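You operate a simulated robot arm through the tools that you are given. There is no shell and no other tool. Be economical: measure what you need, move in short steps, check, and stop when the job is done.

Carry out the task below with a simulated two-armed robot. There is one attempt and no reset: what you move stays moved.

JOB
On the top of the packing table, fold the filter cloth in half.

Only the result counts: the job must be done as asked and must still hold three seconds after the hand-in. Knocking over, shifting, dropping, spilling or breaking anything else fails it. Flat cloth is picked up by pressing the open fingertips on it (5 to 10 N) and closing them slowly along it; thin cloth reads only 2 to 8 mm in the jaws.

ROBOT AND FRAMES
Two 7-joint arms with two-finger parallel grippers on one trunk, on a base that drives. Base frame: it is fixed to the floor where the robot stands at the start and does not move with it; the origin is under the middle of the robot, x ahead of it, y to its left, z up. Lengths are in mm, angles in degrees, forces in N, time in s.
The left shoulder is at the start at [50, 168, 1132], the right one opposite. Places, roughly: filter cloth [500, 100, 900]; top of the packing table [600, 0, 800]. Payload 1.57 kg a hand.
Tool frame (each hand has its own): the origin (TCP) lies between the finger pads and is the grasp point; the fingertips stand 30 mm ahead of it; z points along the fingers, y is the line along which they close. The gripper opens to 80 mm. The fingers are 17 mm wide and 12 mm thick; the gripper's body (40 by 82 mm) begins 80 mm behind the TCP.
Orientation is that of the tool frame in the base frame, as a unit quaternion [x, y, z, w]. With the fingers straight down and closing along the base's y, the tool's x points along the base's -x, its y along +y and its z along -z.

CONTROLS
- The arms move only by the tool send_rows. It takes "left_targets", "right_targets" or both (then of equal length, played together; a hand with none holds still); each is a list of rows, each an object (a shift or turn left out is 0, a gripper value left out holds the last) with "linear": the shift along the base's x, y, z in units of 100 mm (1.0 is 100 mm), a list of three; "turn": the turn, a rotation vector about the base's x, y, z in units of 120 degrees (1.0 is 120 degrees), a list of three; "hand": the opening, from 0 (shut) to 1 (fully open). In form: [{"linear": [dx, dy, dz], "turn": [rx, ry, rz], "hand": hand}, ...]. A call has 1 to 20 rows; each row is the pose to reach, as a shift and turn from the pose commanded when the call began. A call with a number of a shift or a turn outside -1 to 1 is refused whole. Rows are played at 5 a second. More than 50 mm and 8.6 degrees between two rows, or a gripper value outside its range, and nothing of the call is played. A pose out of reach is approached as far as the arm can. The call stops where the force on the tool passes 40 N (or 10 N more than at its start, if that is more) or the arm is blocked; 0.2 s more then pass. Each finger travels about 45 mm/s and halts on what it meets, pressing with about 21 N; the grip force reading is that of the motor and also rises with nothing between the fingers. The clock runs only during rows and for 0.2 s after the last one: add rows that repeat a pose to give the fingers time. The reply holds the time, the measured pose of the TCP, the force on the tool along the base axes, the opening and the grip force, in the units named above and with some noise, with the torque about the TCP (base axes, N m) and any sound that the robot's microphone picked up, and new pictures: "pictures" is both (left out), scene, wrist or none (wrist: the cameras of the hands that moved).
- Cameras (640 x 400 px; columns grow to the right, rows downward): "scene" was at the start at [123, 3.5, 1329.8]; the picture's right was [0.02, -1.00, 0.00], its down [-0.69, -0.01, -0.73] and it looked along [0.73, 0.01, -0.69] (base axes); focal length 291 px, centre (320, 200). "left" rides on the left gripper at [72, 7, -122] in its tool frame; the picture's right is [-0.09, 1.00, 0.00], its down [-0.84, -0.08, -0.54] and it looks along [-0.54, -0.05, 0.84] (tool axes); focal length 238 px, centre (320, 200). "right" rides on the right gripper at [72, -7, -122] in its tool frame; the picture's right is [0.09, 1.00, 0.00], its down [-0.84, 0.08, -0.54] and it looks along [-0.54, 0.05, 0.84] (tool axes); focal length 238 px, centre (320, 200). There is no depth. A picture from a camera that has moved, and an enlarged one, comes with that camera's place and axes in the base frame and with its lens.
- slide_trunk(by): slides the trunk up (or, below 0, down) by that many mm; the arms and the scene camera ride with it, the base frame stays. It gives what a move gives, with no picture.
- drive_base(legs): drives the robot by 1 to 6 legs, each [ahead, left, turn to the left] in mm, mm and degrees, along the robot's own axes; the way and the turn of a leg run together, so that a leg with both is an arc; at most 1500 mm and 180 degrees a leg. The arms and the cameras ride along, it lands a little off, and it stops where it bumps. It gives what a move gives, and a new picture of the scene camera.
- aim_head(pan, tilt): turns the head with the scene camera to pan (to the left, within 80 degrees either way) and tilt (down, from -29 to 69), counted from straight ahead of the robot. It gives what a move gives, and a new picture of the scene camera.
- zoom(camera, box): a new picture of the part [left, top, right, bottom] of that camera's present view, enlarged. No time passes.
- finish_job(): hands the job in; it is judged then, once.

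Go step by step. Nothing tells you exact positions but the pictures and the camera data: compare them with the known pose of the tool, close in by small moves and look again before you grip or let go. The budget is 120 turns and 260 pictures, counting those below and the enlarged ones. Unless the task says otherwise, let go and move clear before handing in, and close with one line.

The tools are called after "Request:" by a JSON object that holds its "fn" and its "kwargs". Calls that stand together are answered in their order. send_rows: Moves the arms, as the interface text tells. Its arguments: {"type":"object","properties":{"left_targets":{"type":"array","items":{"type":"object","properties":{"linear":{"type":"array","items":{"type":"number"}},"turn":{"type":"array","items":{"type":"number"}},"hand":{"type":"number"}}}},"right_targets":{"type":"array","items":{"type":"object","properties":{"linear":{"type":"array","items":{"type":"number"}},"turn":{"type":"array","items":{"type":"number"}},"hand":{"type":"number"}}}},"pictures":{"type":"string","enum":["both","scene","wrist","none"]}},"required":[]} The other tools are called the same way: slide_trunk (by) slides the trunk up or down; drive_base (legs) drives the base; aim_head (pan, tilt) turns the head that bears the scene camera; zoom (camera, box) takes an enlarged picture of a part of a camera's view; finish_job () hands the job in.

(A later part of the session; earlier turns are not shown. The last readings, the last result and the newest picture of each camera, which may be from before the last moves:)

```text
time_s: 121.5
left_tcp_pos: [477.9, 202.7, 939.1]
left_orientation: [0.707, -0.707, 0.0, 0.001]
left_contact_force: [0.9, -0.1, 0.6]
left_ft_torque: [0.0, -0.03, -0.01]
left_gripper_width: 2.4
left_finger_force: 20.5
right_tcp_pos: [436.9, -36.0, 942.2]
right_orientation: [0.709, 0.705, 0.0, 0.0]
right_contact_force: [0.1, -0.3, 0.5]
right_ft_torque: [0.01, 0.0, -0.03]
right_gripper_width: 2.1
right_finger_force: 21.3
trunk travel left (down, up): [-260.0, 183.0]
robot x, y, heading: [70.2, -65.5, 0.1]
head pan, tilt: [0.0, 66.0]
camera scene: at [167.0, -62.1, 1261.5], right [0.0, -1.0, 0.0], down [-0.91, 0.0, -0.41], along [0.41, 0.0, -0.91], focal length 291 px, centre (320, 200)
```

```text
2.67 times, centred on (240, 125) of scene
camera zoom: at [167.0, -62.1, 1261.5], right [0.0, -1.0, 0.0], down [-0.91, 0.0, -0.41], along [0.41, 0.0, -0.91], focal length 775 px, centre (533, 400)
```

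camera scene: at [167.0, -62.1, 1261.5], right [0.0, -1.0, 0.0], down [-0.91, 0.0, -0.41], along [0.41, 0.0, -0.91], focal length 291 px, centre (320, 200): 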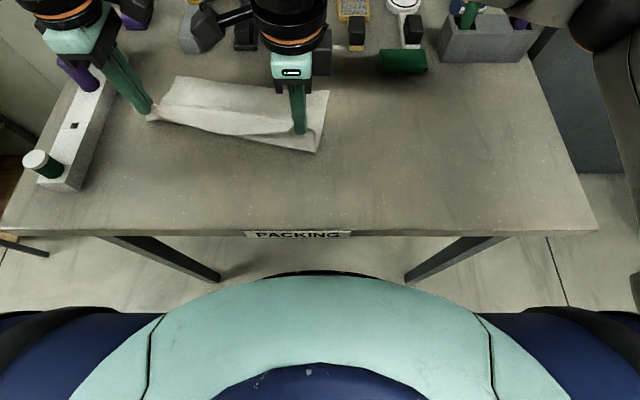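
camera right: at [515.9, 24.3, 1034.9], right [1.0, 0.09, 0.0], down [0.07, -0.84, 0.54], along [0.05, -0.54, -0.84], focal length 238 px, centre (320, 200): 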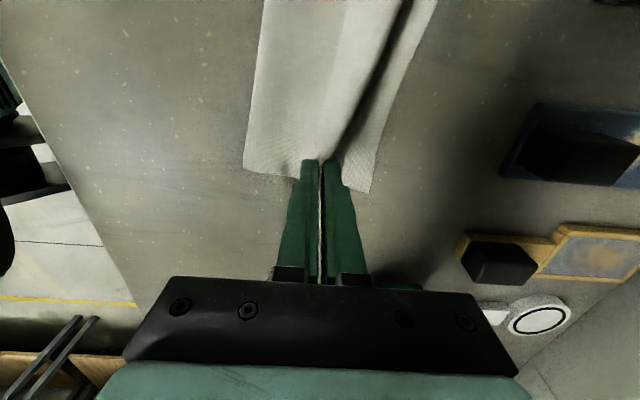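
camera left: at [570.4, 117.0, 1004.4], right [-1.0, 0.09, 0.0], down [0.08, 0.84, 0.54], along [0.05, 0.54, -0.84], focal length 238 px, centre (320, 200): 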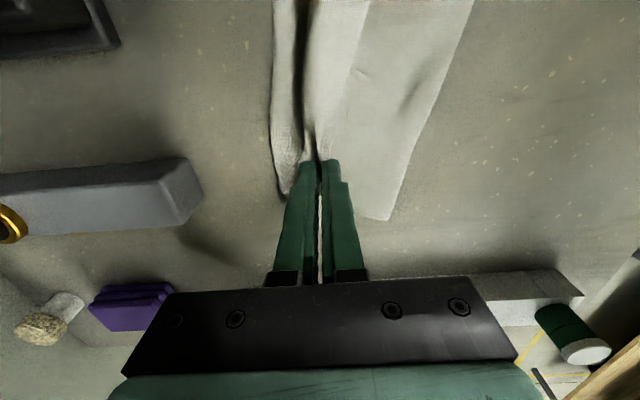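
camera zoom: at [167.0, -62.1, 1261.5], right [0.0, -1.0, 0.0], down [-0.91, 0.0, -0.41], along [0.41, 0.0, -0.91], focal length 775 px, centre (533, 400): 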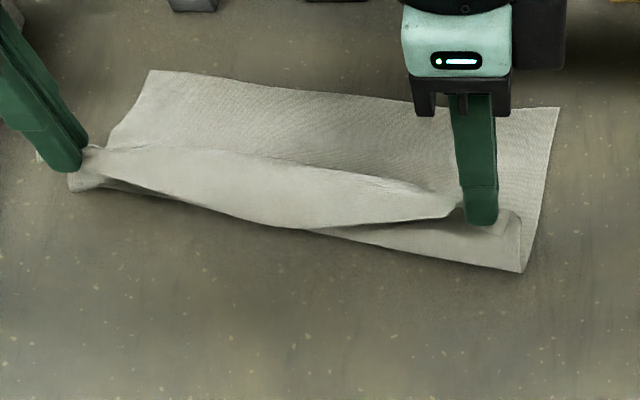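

Both hands hold and the cloth is unfolding. I'll drive back 60 mm, which carries the edge to the near side and restores the near-range reach.

Request:
{"fn": "drive_base", "kwargs": {"legs": [[-62, 0, 0]]}}

Request:
{"fn": "send_rows", "kwargs": {"left_targets": [{"linear": [-0.02, 0, -0.1]}, {"linear": [-0.05, 0, -0.2]}, {"linear": [-0.08, 0.0, -0.3]}, {"linear": [-0.11, 0.0, -0.4]}, {"linear": [-0.14, 0.0, -0.5]}, {"linear": [-0.17, 0.0, -0.53]}, {"linear": [-0.2, 0.0, -0.53]}], "right_targets": [{"linear": [0.0, -0.02, -0.1]}, {"linear": [0.0, -0.04, -0.2]}, {"linear": [0.0, -0.06, -0.3]}, {"linear": [0.0, -0.08, -0.4]}, {"linear": [0.0, -0.1, -0.5]}, {"linear": [0.0, -0.1, -0.55]}, {"linear": [0.0, -0.1, -0.55]}], "pictures": "both"}}

Request:
{"fn": "zoom", "kwargs": {"camera": "scene", "box": [120, 40, 360, 190]}}

```text
time_s: 122.4
left_tcp_pos: [415.4, 201.0, 939.8]
left_orientation: [0.708, -0.707, 0.0, 0.0]
left_contact_force: [-0.5, 0.4, 0.1]
left_ft_torque: [0.0, -0.01, 0.02]
left_gripper_width: 2.1
left_finger_force: 21.5
right_tcp_pos: [375.7, -36.3, 943.5]
right_orientation: [0.709, 0.705, 0.0, 0.0]
right_contact_force: [0.1, 0.1, 0.2]
right_ft_torque: [-0.01, -0.02, 0.0]
right_gripper_width: 2.1
right_finger_force: 20.9
trunk travel left (down, up): [-260.0, 183.0]
robot x, y, heading: [3.1, -64.1, 0.3]
head pan, tilt: [0.0, 66.0]
camera scene: at [104.3, -62.2, 1261.6], right [0.0, -1.0, 0.0], down [-0.91, 0.0, -0.41], along [0.41, 0.0, -0.91], focal length 291 px, centre (320, 200)
```

scene: 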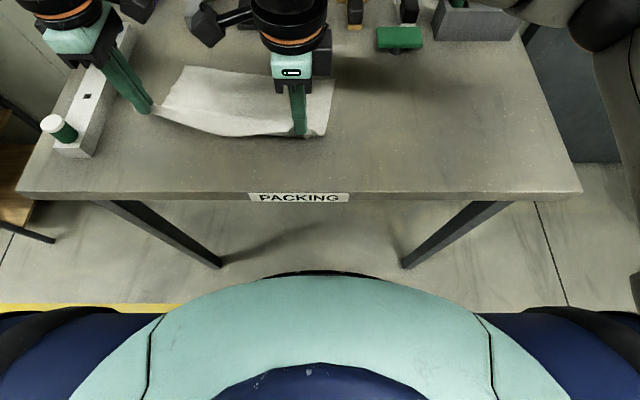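

```text
time_s: 124.0
left_tcp_pos: [395.6, 201.6, 886.7]
left_orientation: [0.708, -0.706, 0.0, 0.0]
left_contact_force: [0.0, -1.2, 1.0]
left_ft_torque: [-0.03, 0.02, -0.03]
left_gripper_width: 2.3
left_finger_force: 20.9
right_tcp_pos: [376.0, -46.9, 887.4]
right_orientation: [0.709, 0.705, 0.0, 0.0]
right_contact_force: [0.6, 0.6, 1.9]
right_ft_torque: [0.02, 0.0, 0.03]
right_gripper_width: 2.0
right_finger_force: 21.3
trunk travel left (down, up): [-260.0, 183.0]
robot x, y, heading: [5.7, -66.5, 0.2]
head pan, tilt: [0.0, 66.0]
camera scene: at [104.8, -62.2, 1261.5], right [0.0, -1.0, 0.0], down [-0.91, 0.0, -0.41], along [0.41, 0.0, -0.91], focal length 291 px, centre (320, 200)
camera right: at [369.3, 25.6, 1008.6], right [1.0, 0.09, 0.0], down [0.07, -0.84, 0.54], along [0.05, -0.54, -0.84], focal length 238 px, centre (320, 200)
camera left: at [388.9, 129.3, 1008.0], right [-1.0, 0.09, 0.0], down [0.08, 0.84, 0.54], along [0.05, 0.54, -0.84], focal length 238 px, centre (320, 200)
```

scene: 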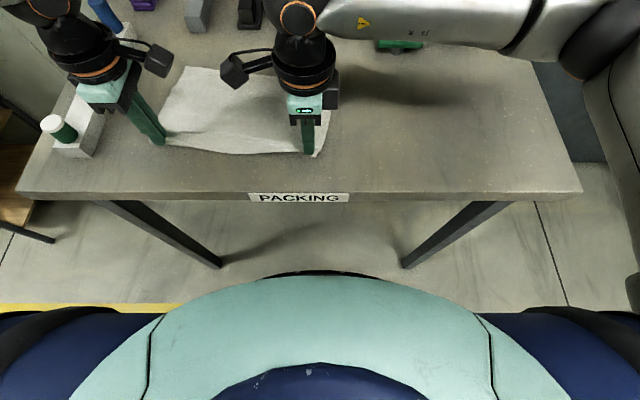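
right: 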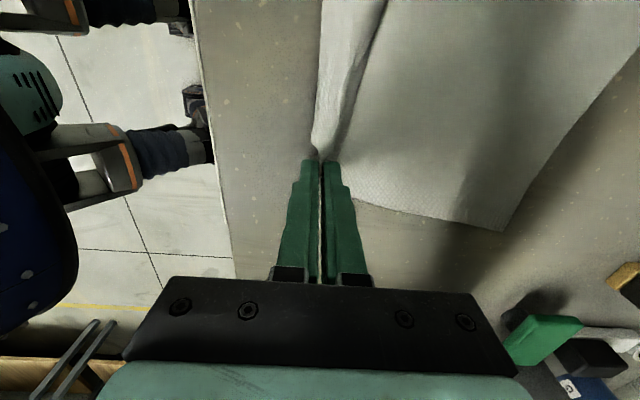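
left: 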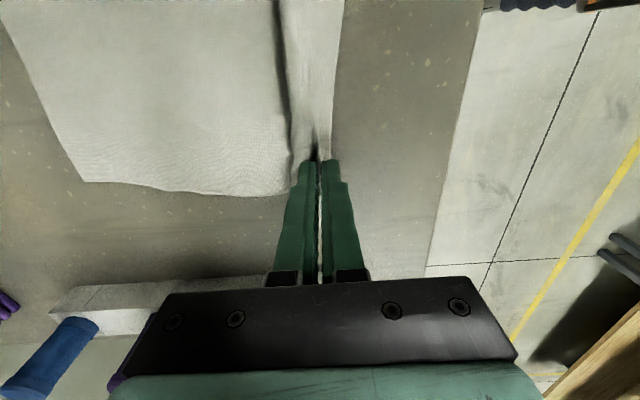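

```text
2.67 times, centred on (240, 115) of scene
camera zoom: at [104.8, -62.2, 1261.5], right [0.0, -1.0, 0.0], down [-0.91, 0.0, -0.41], along [0.41, 0.0, -0.91], focal length 775 px, centre (533, 427)
```

zoom: 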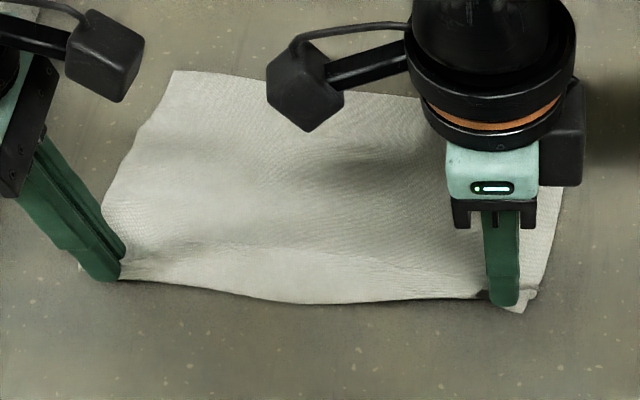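

The cloth is unfolded, and both hands still hold the near edge with a much smaller pinch. The far corners are at FL (574,199) and FR (541,-93), slightly rotated, so I'll fold along that direction. I'll lift in a low arc, then drive forward.

Request:
{"fn": "send_rows", "kwargs": {"left_targets": [{"linear": [0, 0, 0.08]}, {"linear": [0.02, 0, 0.16]}, {"linear": [0.05, 0, 0.24]}, {"linear": [0.09, -0.01, 0.32]}, {"linear": [0.14, -0.02, 0.4]}, {"linear": [0.2, -0.03, 0.47]}, {"linear": [0.28, -0.04, 0.53]}, {"linear": [0.28, -0.04, 0.53]}], "right_targets": [{"linear": [0, 0, 0.08]}, {"linear": [0.0, 0, 0.16]}, {"linear": [0.0, 0, 0.24]}, {"linear": [0.03, -0.01, 0.32]}, {"linear": [0.06, -0.02, 0.4]}, {"linear": [0.1, -0.03, 0.47]}, {"linear": [0.16, -0.04, 0.53]}, {"linear": [0.16, -0.04, 0.53]}], "pictures": "none"}}

Request:
{"fn": "drive_base", "kwargs": {"legs": [[45, 0, 0]]}}

Request:
{"fn": "zoom", "kwargs": {"camera": "scene", "box": [120, 50, 360, 200]}}

```text
time_s: 125.8
left_tcp_pos: [422.9, 198.1, 939.8]
left_orientation: [0.707, -0.707, 0.0, 0.001]
left_contact_force: [-0.8, -2.4, 0.2]
left_ft_torque: [-0.02, 0.0, 0.0]
left_gripper_width: 2.0
left_finger_force: 21.7
right_tcp_pos: [392.1, -50.0, 941.5]
right_orientation: [0.709, 0.705, 0.0, 0.0]
right_contact_force: [0.2, 1.2, 0.1]
right_ft_torque: [0.0, 0.0, 0.01]
right_gripper_width: 2.2
right_finger_force: 20.9
trunk travel left (down, up): [-260.0, 183.0]
robot x, y, heading: [5.4, -67.1, 0.0]
head pan, tilt: [0.0, 66.0]
```

```text
time_s: 126.7
left_tcp_pos: [468.9, 196.6, 940.0]
left_orientation: [0.708, -0.706, -0.001, 0.001]
left_contact_force: [0.9, -1.4, 0.3]
left_ft_torque: [-0.03, 0.06, 0.03]
left_gripper_width: 2.3
left_finger_force: 20.9
right_tcp_pos: [436.6, -49.9, 940.7]
right_orientation: [0.709, 0.705, 0.0, -0.001]
right_contact_force: [1.2, 1.0, 0.5]
right_ft_torque: [0.04, 0.0, 0.02]
right_gripper_width: 2.1
right_finger_force: 21.6
trunk travel left (down, up): [-260.0, 183.0]
robot x, y, heading: [53.3, -63.8, -0.2]
head pan, tilt: [0.0, 66.0]
camera scene: at [150.2, -62.1, 1261.4], right [0.0, -1.0, 0.0], down [-0.91, 0.0, -0.41], along [0.41, 0.0, -0.91], focal length 291 px, centre (320, 200)
```

scene: 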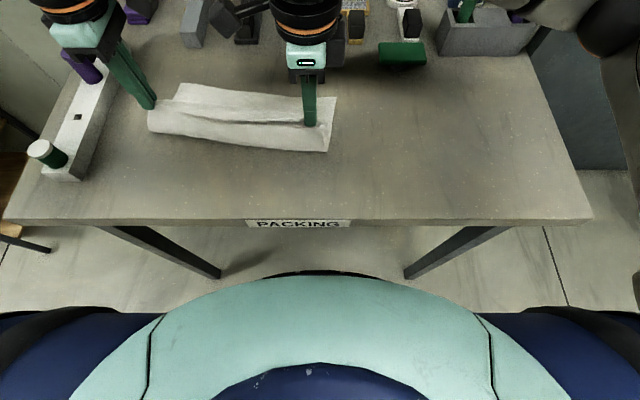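

```text
2.67 times, centred on (240, 125) of scene
camera zoom: at [150.2, -62.1, 1261.4], right [0.0, -1.0, 0.0], down [-0.91, 0.0, -0.41], along [0.41, 0.0, -0.91], focal length 775 px, centre (533, 400)
```

zoom: 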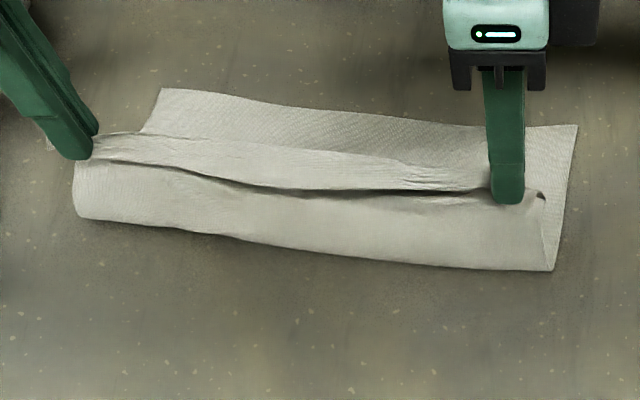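

The halves look good here: the lower layer is 119 mm wide on the right and 107 on the left. I'll carry on toward the far corners (left to (564,178), right to (528,-75)), staying low.

Request:
{"fn": "send_rows", "kwargs": {"left_targets": [{"linear": [0.1, -0.02, -0.02]}, {"linear": [0.2, -0.04, -0.05]}, {"linear": [0.3, -0.06, -0.09]}, {"linear": [0.4, -0.08, -0.14]}, {"linear": [0.5, -0.1, -0.19]}, {"linear": [0.6, -0.12, -0.24]}, {"linear": [0.7, -0.14, -0.29]}, {"linear": [0.8, -0.16, -0.34]}, {"linear": [0.88, -0.17, -0.39]}, {"linear": [0.95, -0.18, -0.43]}, {"linear": [0.95, -0.18, -0.43]}], "right_targets": [{"linear": [0.1, -0.02, -0.02]}, {"linear": [0.2, -0.05, -0.05]}, {"linear": [0.3, -0.07, -0.09]}, {"linear": [0.4, -0.1, -0.14]}, {"linear": [0.5, -0.13, -0.19]}, {"linear": [0.6, -0.15, -0.24]}, {"linear": [0.7, -0.18, -0.29]}, {"linear": [0.78, -0.2, -0.34]}, {"linear": [0.85, -0.22, -0.39]}, {"linear": [0.91, -0.24, -0.43]}, {"linear": [0.91, -0.24, -0.43]}]}}

Request:
{"fn": "zoom", "kwargs": {"camera": "scene", "box": [120, 50, 360, 200]}}

```text
time_s: 129.1
left_tcp_pos: [562.4, 178.5, 896.6]
left_orientation: [0.708, -0.706, 0.0, 0.001]
left_contact_force: [-1.2, -5.0, -0.2]
left_ft_torque: [-0.14, 0.03, 0.02]
left_gripper_width: 2.1
left_finger_force: 20.9
right_tcp_pos: [527.8, -74.2, 896.9]
right_orientation: [0.708, 0.706, 0.0, 0.0]
right_contact_force: [0.2, 5.1, -0.4]
right_ft_torque: [0.12, -0.04, 0.0]
right_gripper_width: 2.0
right_finger_force: 21.2
trunk travel left (down, up): [-260.0, 183.0]
robot x, y, heading: [51.5, -65.4, -0.2]
head pan, tilt: [0.0, 66.0]
camera scene: at [149.5, -62.1, 1261.5], right [0.0, -1.0, 0.0], down [-0.91, 0.0, -0.41], along [0.41, 0.0, -0.91], focal length 291 px, centre (320, 200)
camera right: at [520.6, -2.2, 1018.3], right [1.0, 0.09, 0.0], down [0.07, -0.84, 0.54], along [0.05, -0.54, -0.84], focal length 238 px, centre (320, 200)
camera left: at [556.7, 106.7, 1018.3], right [-1.0, 0.09, 0.0], down [0.08, 0.84, 0.54], along [0.05, 0.54, -0.84], focal length 238 px, centre (320, 200)
```

scene: 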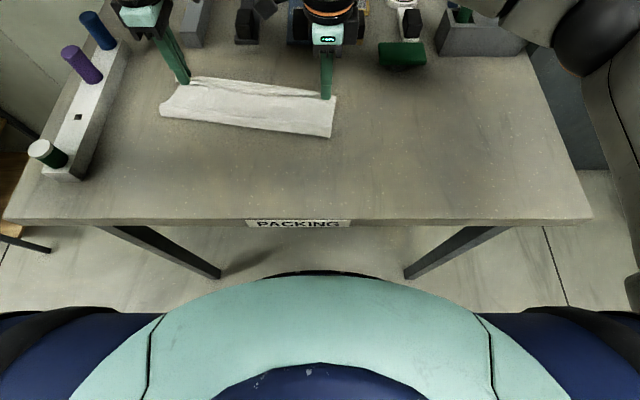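
right: 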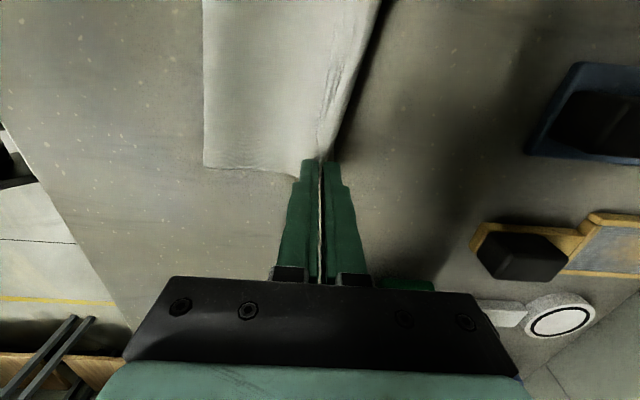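
left: 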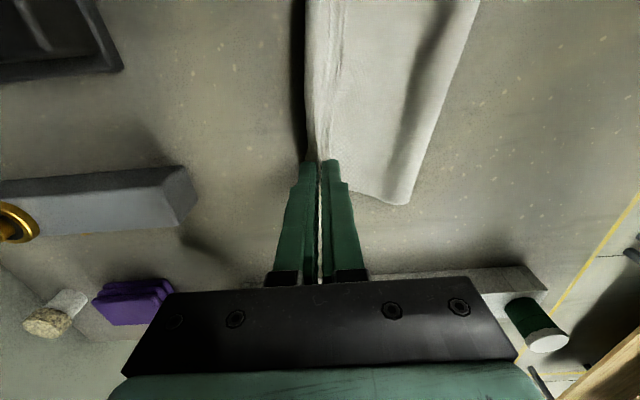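

```text
2.67 times, centred on (240, 125) of scene
camera zoom: at [149.5, -62.1, 1261.5], right [0.0, -1.0, 0.0], down [-0.91, 0.0, -0.41], along [0.41, 0.0, -0.91], focal length 775 px, centre (533, 400)
```

zoom: 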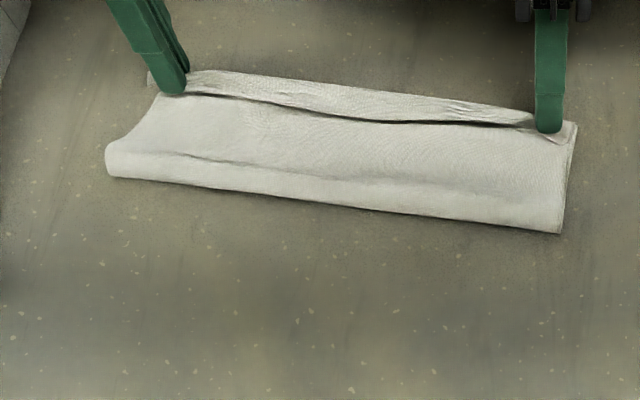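

The fold crept forward again (454 on the right, 500 on the left), leaving slack in the upper layer near the grips. I'll lower the edge while moving back about 25 mm to push that slack toward the fold and roll it back.

Request:
{"fn": "send_rows", "kwargs": {"left_targets": [{"linear": [0, -0.03, -0.03]}, {"linear": [-0.03, -0.03, -0.06]}, {"linear": [-0.08, -0.03, -0.08]}, {"linear": [-0.13, -0.03, -0.09]}, {"linear": [-0.18, -0.03, -0.1]}, {"linear": [-0.24, -0.03, -0.1]}, {"linear": [-0.3, -0.03, -0.1]}, {"linear": [-0.3, -0.03, -0.1]}], "right_targets": [{"linear": [0, 0.03, -0.03]}, {"linear": [-0.03, 0.03, -0.06]}, {"linear": [-0.07, 0.03, -0.08]}, {"linear": [-0.11, 0.03, -0.09]}, {"linear": [-0.15, 0.03, -0.1]}, {"linear": [-0.19, 0.03, -0.1]}, {"linear": [-0.23, 0.03, -0.1]}, {"linear": [-0.23, 0.03, -0.1]}]}}

Request:
{"fn": "zoom", "kwargs": {"camera": "scene", "box": [120, 50, 360, 200]}}

```text
time_s: 130.9
left_tcp_pos: [532.8, 177.3, 886.2]
left_orientation: [0.708, -0.706, 0.0, 0.001]
left_contact_force: [0.0, 0.0, 0.4]
left_ft_torque: [-0.01, 0.02, 0.03]
left_gripper_width: 2.1
left_finger_force: 20.6
right_tcp_pos: [504.8, -71.8, 888.1]
right_orientation: [0.709, 0.705, 0.0, 0.0]
right_contact_force: [0.9, 0.4, 2.1]
right_ft_torque: [0.0, 0.0, 0.05]
right_gripper_width: 1.9
right_finger_force: 20.8
trunk travel left (down, up): [-260.0, 183.0]
robot x, y, heading: [47.5, -67.4, -0.3]
head pan, tilt: [0.0, 66.0]
camera scene: at [149.4, -62.1, 1261.5], right [0.0, -1.0, 0.0], down [-0.91, 0.0, -0.41], along [0.41, 0.0, -0.91], focal length 291 px, centre (320, 200)
camera right: at [497.3, 1.0, 1008.4], right [1.0, 0.09, 0.0], down [0.07, -0.84, 0.54], along [0.05, -0.54, -0.84], focal length 238 px, centre (320, 200)
camera left: at [526.6, 104.1, 1008.5], right [-1.0, 0.09, 0.0], down [0.08, 0.84, 0.54], along [0.05, 0.54, -0.84], focal length 238 px, centre (320, 200)
```

scene: 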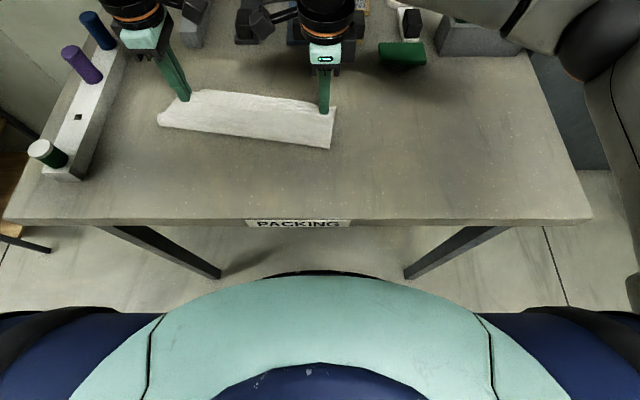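
right: 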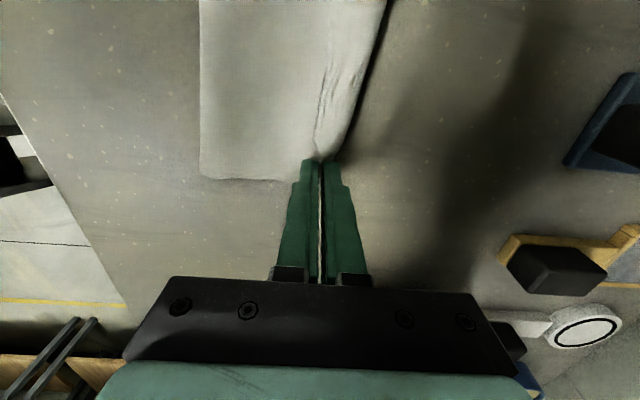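
left: 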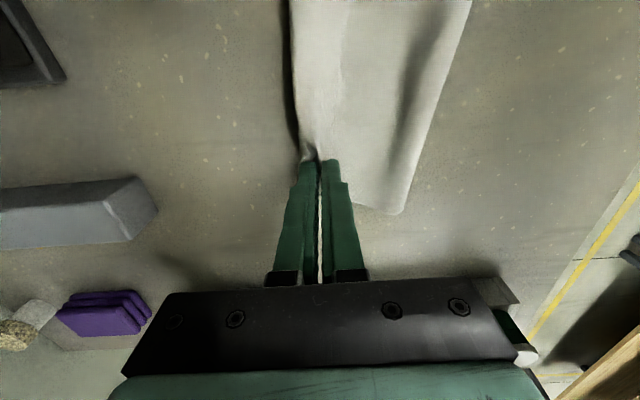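

```text
2.67 times, centred on (240, 125) of scene
camera zoom: at [149.4, -62.1, 1261.5], right [0.0, -1.0, 0.0], down [-0.91, 0.0, -0.41], along [0.41, 0.0, -0.91], focal length 775 px, centre (533, 400)
```

zoom: 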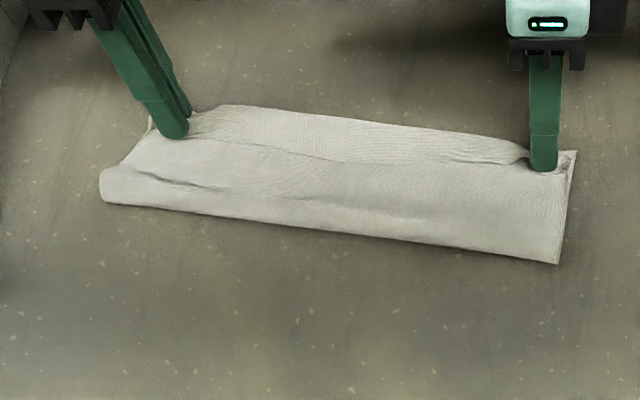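

The whole stack simply slid back. The curl near the grips takes up about 40 mm, so the edge should land about 40 mm short of the far edge and the curl be flipped forward afterwards, with the other hand pinning the stack. I'll back up and re-land at x ≈ 481 (right) and 508 (left).

Request:
{"fn": "send_rows", "kwargs": {"left_targets": [{"linear": [-0.03, 0, 0.12]}, {"linear": [-0.1, 0.01, 0.24]}, {"linear": [-0.2, 0.02, 0.34]}, {"linear": [-0.32, 0.03, 0.42]}, {"linear": [-0.44, 0.05, 0.48]}, {"linear": [-0.56, 0.07, 0.5]}, {"linear": [-0.68, 0.08, 0.5]}, {"linear": [-0.8, 0.1, 0.5]}, {"linear": [-0.9, 0.12, 0.48]}, {"linear": [-0.9, 0.12, 0.48]}], "right_targets": [{"linear": [-0.03, 0, 0.12]}, {"linear": [-0.1, 0.01, 0.24]}, {"linear": [-0.2, 0.02, 0.34]}, {"linear": [-0.32, 0.03, 0.42]}, {"linear": [-0.44, 0.05, 0.48]}, {"linear": [-0.56, 0.07, 0.5]}, {"linear": [-0.68, 0.08, 0.5]}, {"linear": [-0.8, 0.1, 0.5]}, {"linear": [-0.9, 0.12, 0.48]}, {"linear": [-0.9, 0.12, 0.48]}], "pictures": "scene"}}

Request:
{"fn": "zoom", "kwargs": {"camera": "scene", "box": [120, 50, 360, 200]}}

```text
time_s: 133.1
left_tcp_pos: [442.9, 188.7, 935.3]
left_orientation: [0.708, -0.706, 0.0, 0.001]
left_contact_force: [-0.3, -0.5, 0.4]
left_ft_torque: [-0.04, 0.0, 0.02]
left_gripper_width: 2.3
left_finger_force: 21.3
right_tcp_pos: [414.4, -58.8, 936.0]
right_orientation: [0.709, 0.705, 0.0, 0.0]
right_contact_force: [0.5, 0.3, 0.5]
right_ft_torque: [0.04, -0.01, 0.02]
right_gripper_width: 1.9
right_finger_force: 20.8
trunk travel left (down, up): [-260.0, 183.0]
robot x, y, heading: [50.4, -67.1, -0.0]
head pan, tilt: [0.0, 66.0]
camera scene: at [149.6, -62.1, 1261.5], right [0.0, -1.0, 0.0], down [-0.91, 0.0, -0.41], along [0.41, 0.0, -0.91], focal length 291 px, centre (320, 200)
```

scene: 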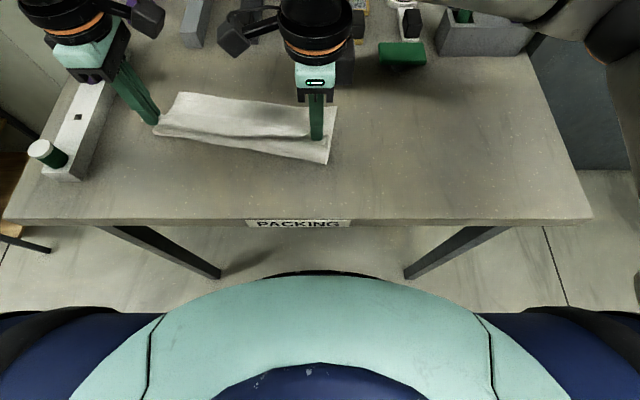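

```text
2.67 times, centred on (240, 125) of scene
camera zoom: at [149.6, -62.1, 1261.5], right [0.0, -1.0, 0.0], down [-0.91, 0.0, -0.41], along [0.41, 0.0, -0.91], focal length 775 px, centre (533, 400)
```

zoom: 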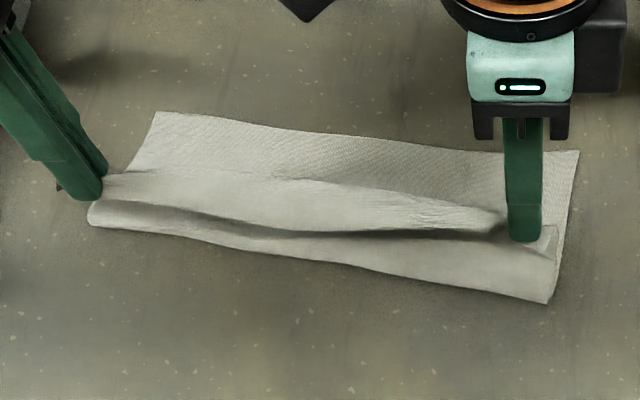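

At this point the right is fine (fold 401, far 521) and the left needs a bit more. I'll back the left a further 18 mm, then bring both forward and down to about 38 mm short of the far edge.

Request:
{"fn": "send_rows", "kwargs": {"left_targets": [{"linear": [-0.1, 0.01, -0.02]}, {"linear": [-0.2, 0.02, -0.04]}, {"linear": [-0.14, 0.01, -0.03]}, {"linear": [-0.04, 0.0, -0.04]}, {"linear": [0.08, -0.02, -0.07]}, {"linear": [0.2, -0.03, -0.11]}, {"linear": [0.32, -0.05, -0.17]}, {"linear": [0.44, -0.06, -0.24]}, {"linear": [0.54, -0.08, -0.31]}, {"linear": [0.62, -0.09, -0.37]}, {"linear": [0.7, -0.1, -0.42]}, {"linear": [0.7, -0.1, -0.45]}, {"linear": [0.7, -0.1, -0.45]}], "right_targets": [{"linear": [0, 0, 0]}, {"linear": [0, 0, 0]}, {"linear": [0, 0, 0]}, {"linear": [0.08, -0.01, -0.02]}, {"linear": [0.16, -0.02, -0.05]}, {"linear": [0.25, -0.04, -0.1]}, {"linear": [0.34, -0.06, -0.16]}, {"linear": [0.43, -0.08, -0.23]}, {"linear": [0.52, -0.1, -0.3]}, {"linear": [0.6, -0.11, -0.37]}, {"linear": [0.66, -0.12, -0.42]}, {"linear": [0.68, -0.12, -0.45]}, {"linear": [0.68, -0.12, -0.45]}]}}

Request:
{"fn": "zoom", "kwargs": {"camera": "scene", "box": [120, 50, 360, 200]}}

```text
time_s: 135.9
left_tcp_pos: [514.1, 177.4, 889.0]
left_orientation: [0.708, -0.707, -0.001, 0.001]
left_contact_force: [-0.2, -2.2, 0.4]
left_ft_torque: [-0.03, 0.0, -0.03]
left_gripper_width: 2.2
left_finger_force: 21.2
right_tcp_pos: [481.8, -70.8, 890.6]
right_orientation: [0.709, 0.705, 0.0, 0.0]
right_contact_force: [-1.0, 1.6, 0.6]
right_ft_torque: [0.04, 0.03, -0.04]
right_gripper_width: 2.0
right_finger_force: 21.2
trunk travel left (down, up): [-260.0, 183.0]
robot x, y, heading: [47.2, -62.3, 0.1]
head pan, tilt: [0.0, 66.0]
camera scene: at [149.5, -62.1, 1261.5], right [0.0, -1.0, 0.0], down [-0.91, 0.0, -0.41], along [0.41, 0.0, -0.91], focal length 291 px, centre (320, 200)
camera right: at [475.5, 1.1, 1011.0], right [1.0, 0.09, 0.0], down [0.07, -0.84, 0.54], along [0.05, -0.54, -0.84], focal length 238 px, centre (320, 200)
camera left: at [507.3, 106.1, 1011.1], right [-1.0, 0.09, 0.0], down [0.08, 0.84, 0.54], along [0.05, 0.54, -0.84], focal length 238 px, centre (320, 200)
```

scene: 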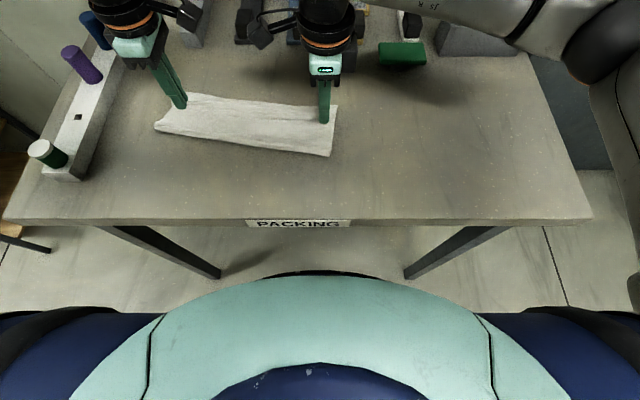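
right: 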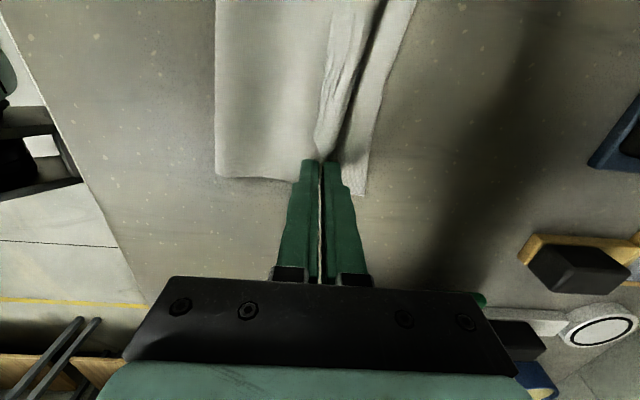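
left: 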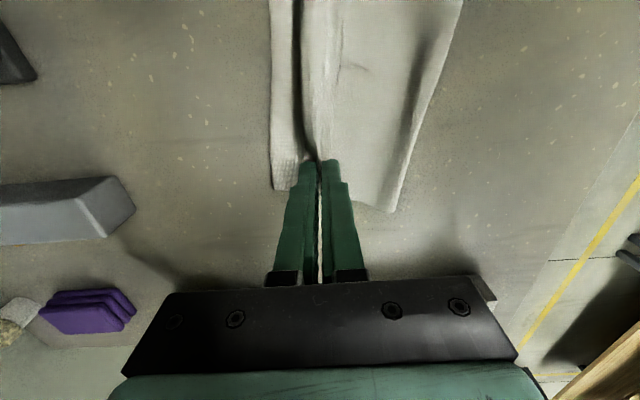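

```text
2.67 times, centred on (240, 125) of scene
camera zoom: at [149.5, -62.1, 1261.5], right [0.0, -1.0, 0.0], down [-0.91, 0.0, -0.41], along [0.41, 0.0, -0.91], focal length 775 px, centre (533, 400)
```

zoom: 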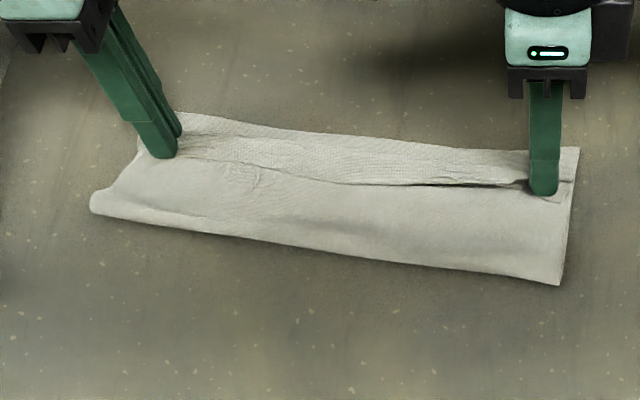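

The right side is now nearly perfect (fold 414, far 522) and the left is close. I'll press the left hand down to pin the stack and use the right hand's near finger to flip its curl forward to the far edge.

Request:
{"fn": "send_rows", "kwargs": {"left_targets": [{"linear": [0, 0, -0.03]}, {"linear": [0, 0, -0.06]}, {"linear": [0, 0, -0.065]}, {"linear": [0, 0, -0.065]}, {"linear": [0, 0, -0.065]}, {"linear": [0, 0, -0.065]}, {"linear": [0, 0, -0.065]}, {"linear": [0, 0, -0.065]}, {"linear": [0, 0, -0.065]}], "right_targets": [{"linear": [0, 0, -0.02]}, {"linear": [0, 0, -0.04]}, {"linear": [0, 0, -0.04]}, {"linear": [0, 0, -0.04], "hand": 0.08}, {"linear": [0, 0, -0.04], "hand": 0.2}, {"linear": [0.06, 0, -0.04], "hand": 0.36}, {"linear": [0.13, 0, -0.04], "hand": 0.52}, {"linear": [0.2, 0, -0.04], "hand": 0.7}, {"linear": [0.2, 0, -0.05]}], "pictures": "wrist"}}

Request:
{"fn": "zoom", "kwargs": {"camera": "scene", "box": [120, 50, 360, 200]}}

```text
time_s: 137.9
left_tcp_pos: [513.8, 178.7, 882.7]
left_orientation: [0.708, -0.706, -0.001, 0.0]
left_contact_force: [0.6, -0.2, 2.9]
left_ft_torque: [0.01, 0.0, 0.02]
left_gripper_width: 2.2
left_finger_force: 21.4
right_tcp_pos: [502.8, -70.7, 884.4]
right_orientation: [0.709, 0.706, 0.0, 0.0]
right_contact_force: [0.6, 0.0, 0.0]
right_ft_torque: [0.02, 0.0, 0.01]
right_gripper_width: 56.0
right_finger_force: 0.0
trunk travel left (down, up): [-260.0, 183.0]
robot x, y, heading: [49.7, -66.0, -0.0]
head pan, tilt: [0.0, 66.0]
camera right: at [495.3, 1.1, 1006.2], right [1.0, 0.09, 0.0], down [0.07, -0.84, 0.54], along [0.05, -0.54, -0.84], focal length 238 px, centre (320, 200)
camera left: at [506.7, 106.3, 1004.8], right [-1.0, 0.09, 0.0], down [0.08, 0.84, 0.54], along [0.05, 0.54, -0.84], focal length 238 px, centre (320, 200)
```

right: 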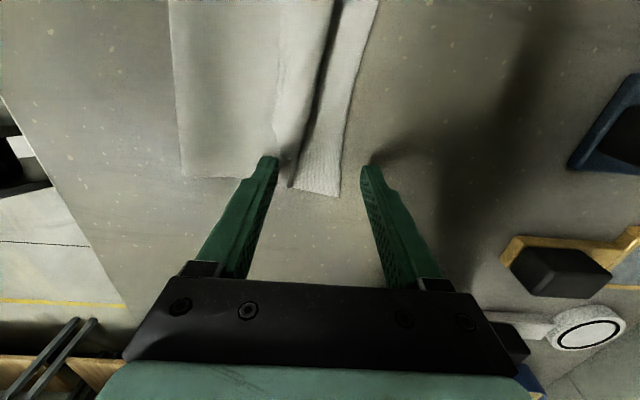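
left: 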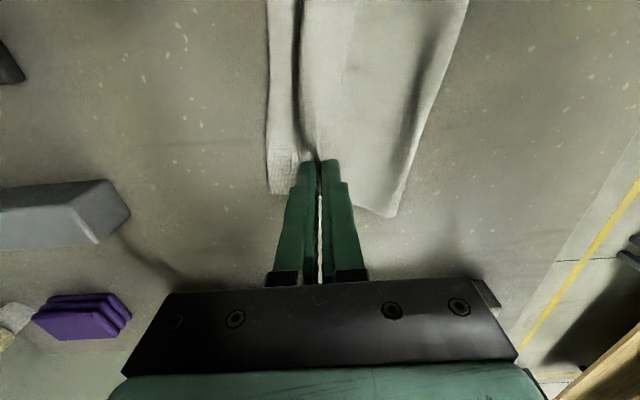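

```text
2.67 times, centred on (240, 125) of scene
camera zoom: at [149.4, -62.3, 1261.5], right [0.0, -1.0, 0.0], down [-0.91, 0.0, -0.41], along [0.41, 0.0, -0.91], focal length 775 px, centre (533, 400)
```

zoom: 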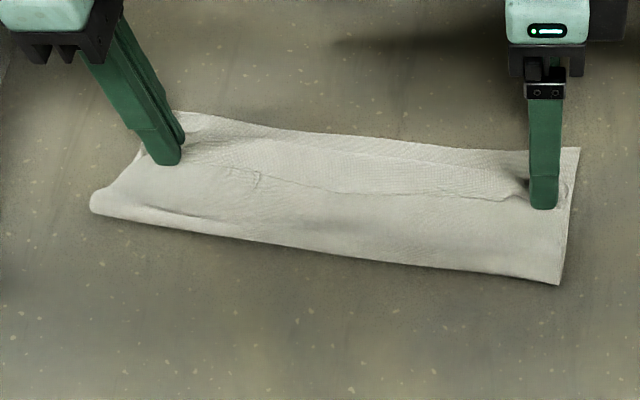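

The right near finger now sits behind the edge. I'll pin harder with the left and push the edge forward 48 mm.

Request:
{"fn": "send_rows", "kwargs": {"right_targets": [{"linear": [0, 0, -0.012]}, {"linear": [0.05, 0, -0.012]}, {"linear": [0.1, 0, -0.012]}, {"linear": [0.15, 0, -0.01]}, {"linear": [0.2, 0, -0.008]}, {"linear": [0.25, 0, -0.005]}, {"linear": [0.3, 0, 0.0]}, {"linear": [0.35, 0, 0.0]}, {"linear": [0.4, 0, 0.0]}, {"linear": [0.45, 0, 0.0]}, {"linear": [0.49, 0, 0.0]}], "left_targets": [{"linear": [0, 0, -0.005]}, {"linear": [0, 0, -0.007]}, {"linear": [0, 0, -0.007]}, {"linear": [0, 0, -0.007]}, {"linear": [0, 0, -0.007]}, {"linear": [0, 0, -0.007]}, {"linear": [0, 0, -0.007]}, {"linear": [0, 0, -0.007]}, {"linear": [0, 0, -0.007]}, {"linear": [0, 0, -0.007]}, {"linear": [0, 0, -0.007]}], "pictures": "wrist"}}

Request:
{"fn": "zoom", "kwargs": {"camera": "scene", "box": [120, 50, 360, 200]}}

```text
time_s: 140.3
left_tcp_pos: [512.8, 178.5, 882.2]
left_orientation: [0.708, -0.707, 0.0, 0.001]
left_contact_force: [1.4, 1.0, 6.4]
left_ft_torque: [0.05, -0.04, 0.05]
left_gripper_width: 2.0
left_finger_force: 21.1
right_tcp_pos: [551.0, -71.3, 885.6]
right_orientation: [0.708, 0.706, 0.0, -0.001]
right_contact_force: [-0.8, -0.1, 0.1]
right_ft_torque: [-0.01, 0.0, -0.01]
right_gripper_width: 56.3
right_finger_force: 0.0
trunk travel left (down, up): [-260.0, 183.0]
robot x, y, heading: [46.5, -66.2, 0.4]
head pan, tilt: [0.0, 66.0]
camera right: at [543.9, 0.4, 1006.2], right [1.0, 0.09, 0.0], down [0.07, -0.84, 0.54], along [0.05, -0.54, -0.84], focal length 238 px, centre (320, 200)
camera left: at [506.5, 105.9, 1004.6], right [-1.0, 0.09, 0.0], down [0.08, 0.84, 0.54], along [0.05, 0.54, -0.84], focal length 238 px, centre (320, 200)
```

right: 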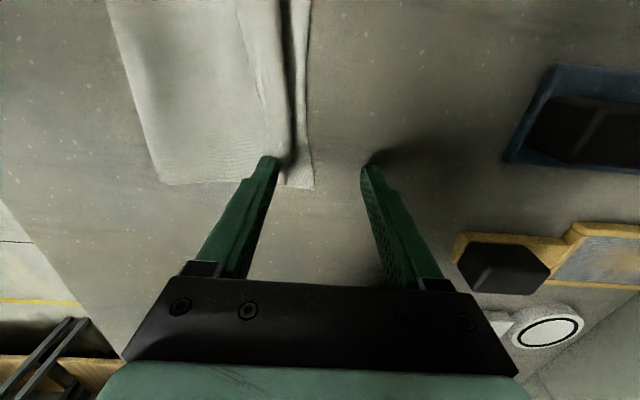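
left: 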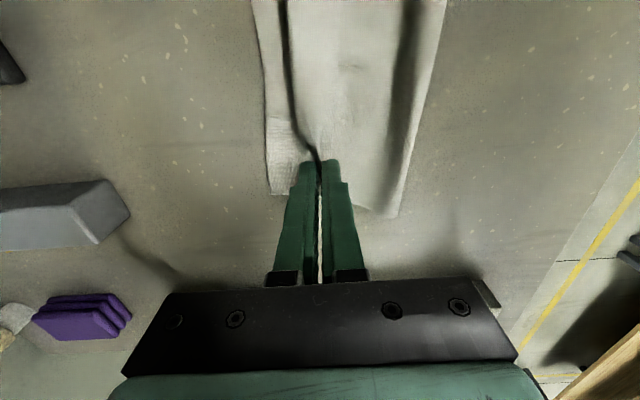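

```text
2.67 times, centred on (240, 125) of scene
camera zoom: at [149.1, -62.3, 1261.5], right [0.0, -1.0, 0.0], down [-0.91, 0.0, -0.41], along [0.41, 0.0, -0.91], focal length 775 px, centre (533, 400)
```

zoom: 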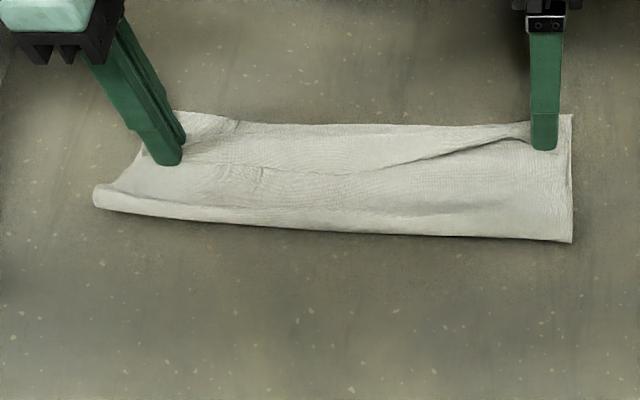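

The stack pivoted around the left pin, which also straightened it, and the right curl is mostly flipped. I'll raise the right hand to check that corner.

Request:
{"fn": "send_rows", "kwargs": {"right_targets": [{"linear": [0.03, 0, 0.1]}, {"linear": [0.0, -0.1, 0.4]}, {"linear": [0.0, -0.5, 0.7], "hand": 0.3}, {"linear": [0.0, -0.9, 0.8], "hand": 0.0}, {"linear": [0.0, -0.9, 0.8], "hand": 0.0}], "pictures": "none"}}

Request:
{"fn": "zoom", "kwargs": {"camera": "scene", "box": [140, 70, 360, 160]}}

Request:
{"fn": "zoom", "kwargs": {"camera": "scene", "box": [240, 80, 350, 150]}}

```text
time_s: 141.5
left_tcp_pos: [512.5, 177.3, 883.0]
left_orientation: [0.708, -0.706, 0.0, 0.0]
left_contact_force: [-0.2, 0.6, 7.0]
left_ft_torque: [0.07, -0.06, 0.01]
left_gripper_width: 2.2
left_finger_force: 20.6
right_tcp_pos: [551.1, -161.5, 968.1]
right_orientation: [0.708, 0.706, 0.0, 0.0]
right_contact_force: [-0.4, -0.9, 1.3]
right_ft_torque: [0.02, -0.01, -0.03]
right_gripper_width: 0.0
right_finger_force: 7.2
trunk travel left (down, up): [-260.0, 183.0]
robot x, y, heading: [54.0, -65.1, -0.3]
head pan, tilt: [0.0, 66.0]
```

```text
2.91 times, centred on (250, 115) of scene
camera zoom: at [149.0, -62.5, 1261.5], right [0.0, -1.0, 0.0], down [-0.91, 0.0, -0.41], along [0.41, 0.0, -0.91], focal length 846 px, centre (524, 447)
```

zoom: 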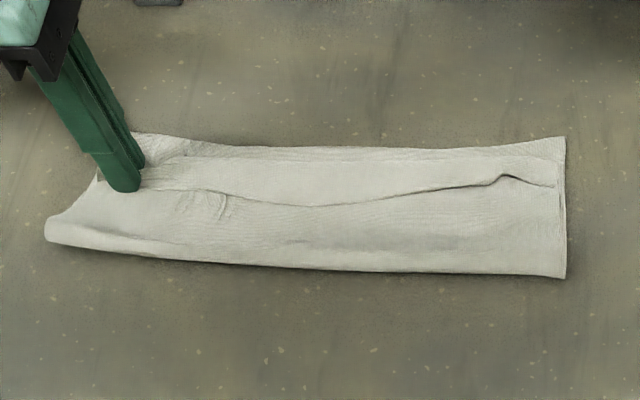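

```text
5.71 times, centred on (295, 115) of scene
camera zoom: at [149.0, -62.5, 1261.5], right [0.0, -1.0, 0.0], down [-0.91, 0.0, -0.41], along [0.41, 0.0, -0.91], focal length 1661 px, centre (463, 686)
```

zoom: 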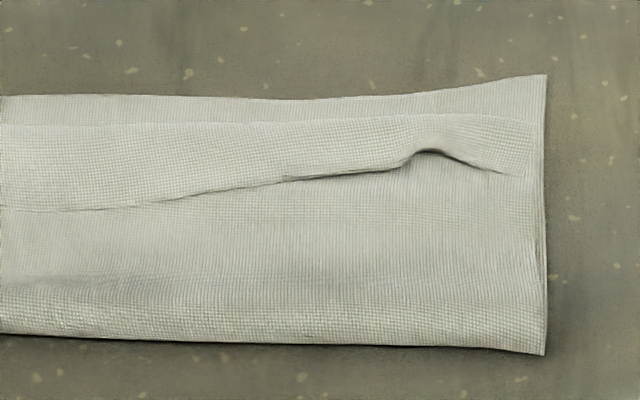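

The fold itself is now almost exactly half (fold 443, far edge 553); only the ~25–35 mm flap needs flipping forward. I'll try the right hand tilted slightly, so its near finger pins the body firmly while the far finger only brushes the flap forward.

Request:
{"fn": "send_rows", "kwargs": {"right_targets": [{"linear": [-0.1, 0.3, -0.1], "hand": 0.125}, {"linear": [-0.25, 0.65, -0.3], "turn": [0, -0.03, 0]}, {"linear": [-0.4, 0.98, -0.55], "turn": [0, -0.03, 0]}, {"linear": [-0.4, 0.98, -0.76], "turn": [0, -0.03, 0]}, {"linear": [-0.4, 0.98, -0.82], "turn": [0, -0.03, 0]}, {"linear": [-0.4, 0.98, -0.845], "turn": [0, -0.03, 0]}, {"linear": [-0.4, 0.98, -0.845], "turn": [0, -0.03, 0]}], "pictures": "wrist"}}

Request:
{"fn": "zoom", "kwargs": {"camera": "right", "box": [220, 80, 460, 230]}}

```text
time_s: 143.1
left_tcp_pos: [511.4, 178.1, 883.1]
left_orientation: [0.708, -0.706, 0.001, 0.0]
left_contact_force: [0.3, -0.9, 4.6]
left_ft_torque: [0.03, -0.08, 0.02]
left_gripper_width: 2.1
left_finger_force: 20.9
right_tcp_pos: [511.3, -62.6, 882.8]
right_orientation: [0.708, 0.705, 0.025, 0.023]
right_contact_force: [-0.9, 0.0, 11.8]
right_ft_torque: [-0.05, 0.17, 0.01]
right_gripper_width: 10.1
right_finger_force: 0.7
trunk travel left (down, up): [-260.0, 183.0]
robot x, y, heading: [47.1, -65.8, 0.0]
head pan, tilt: [0.0, 66.0]
camera right: at [496.2, 9.0, 1003.0], right [0.99, 0.09, 0.07], down [0.04, -0.84, 0.54], along [0.1, -0.54, -0.84], focal length 238 px, centre (320, 200)
```

right: 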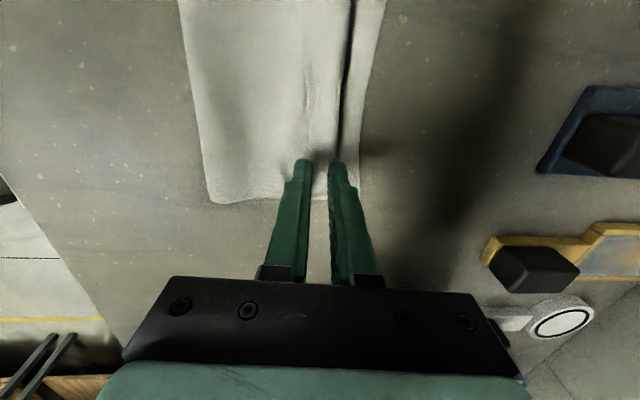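

```text
2.67 times, centred on (340, 155) of right
camera zoom: at [496.2, 9.0, 1003.0], right [0.99, 0.09, 0.07], down [0.04, -0.84, 0.54], along [0.1, -0.54, -0.84], focal length 636 px, centre (267, 320)
```

zoom: 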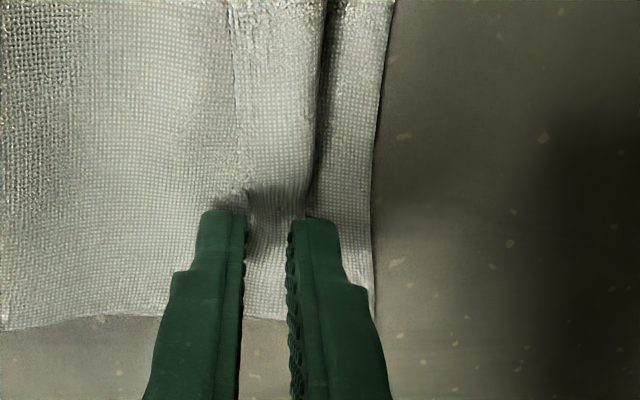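

Request:
{"fn": "send_rows", "kwargs": {"right_targets": [{"linear": [0.025, 0, 0], "hand": 0.188}, {"linear": [0.05, 0, 0], "hand": 0.25}, {"linear": [0.075, 0, 0], "hand": 0.313}, {"linear": [0.1, 0, 0], "hand": 0.375}, {"linear": [0.125, 0, 0], "hand": 0.438}, {"linear": [0.15, 0, 0], "hand": 0.5}, {"linear": [0.175, 0, 0], "hand": 0.563}, {"linear": [0.2, 0, 0], "hand": 0.625}, {"linear": [0.225, 0, 0], "hand": 0.688}, {"linear": [0.225, 0, 0], "hand": 0.688}], "pictures": "wrist"}}

Request:
{"fn": "zoom", "kwargs": {"camera": "scene", "box": [140, 70, 360, 160]}}

```text
time_s: 145.3
left_tcp_pos: [511.8, 177.5, 882.8]
left_orientation: [-0.707, 0.707, 0.0, 0.0]
left_contact_force: [0.0, -0.4, 1.8]
left_ft_torque: [-0.01, -0.01, 0.0]
left_gripper_width: 2.2
left_finger_force: 21.3
right_tcp_pos: [532.8, -62.7, 884.7]
right_orientation: [0.709, 0.705, 0.025, 0.023]
right_contact_force: [-0.4, -2.6, 28.4]
right_ft_torque: [-0.14, 0.92, 0.1]
right_gripper_width: 54.2
right_finger_force: 0.1
trunk travel left (down, up): [-260.0, 183.0]
robot x, y, heading: [47.4, -63.9, 0.1]
head pan, tilt: [0.0, 66.0]
camera right: at [517.8, 9.0, 1004.3], right [0.99, 0.09, 0.07], down [0.04, -0.84, 0.54], along [0.1, -0.54, -0.84], focal length 238 px, centre (320, 200)
```

right: 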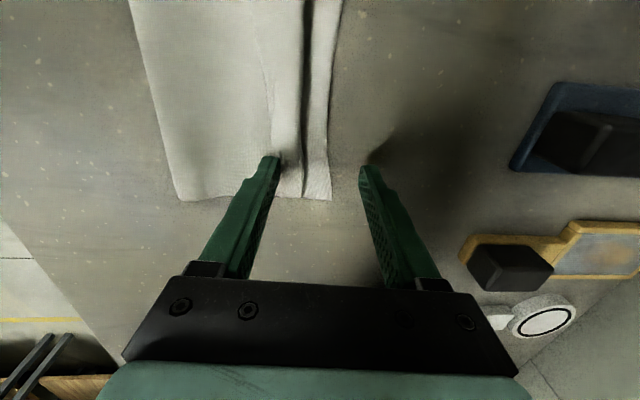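

```text
2.91 times, centred on (250, 115) of scene
camera zoom: at [147.4, -62.4, 1261.7], right [0.0, -1.0, 0.0], down [-0.91, 0.0, -0.41], along [0.41, 0.0, -0.91], focal length 846 px, centre (524, 447)
```

zoom: 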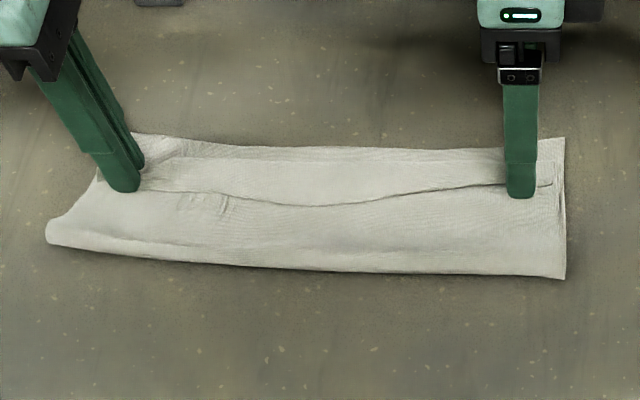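

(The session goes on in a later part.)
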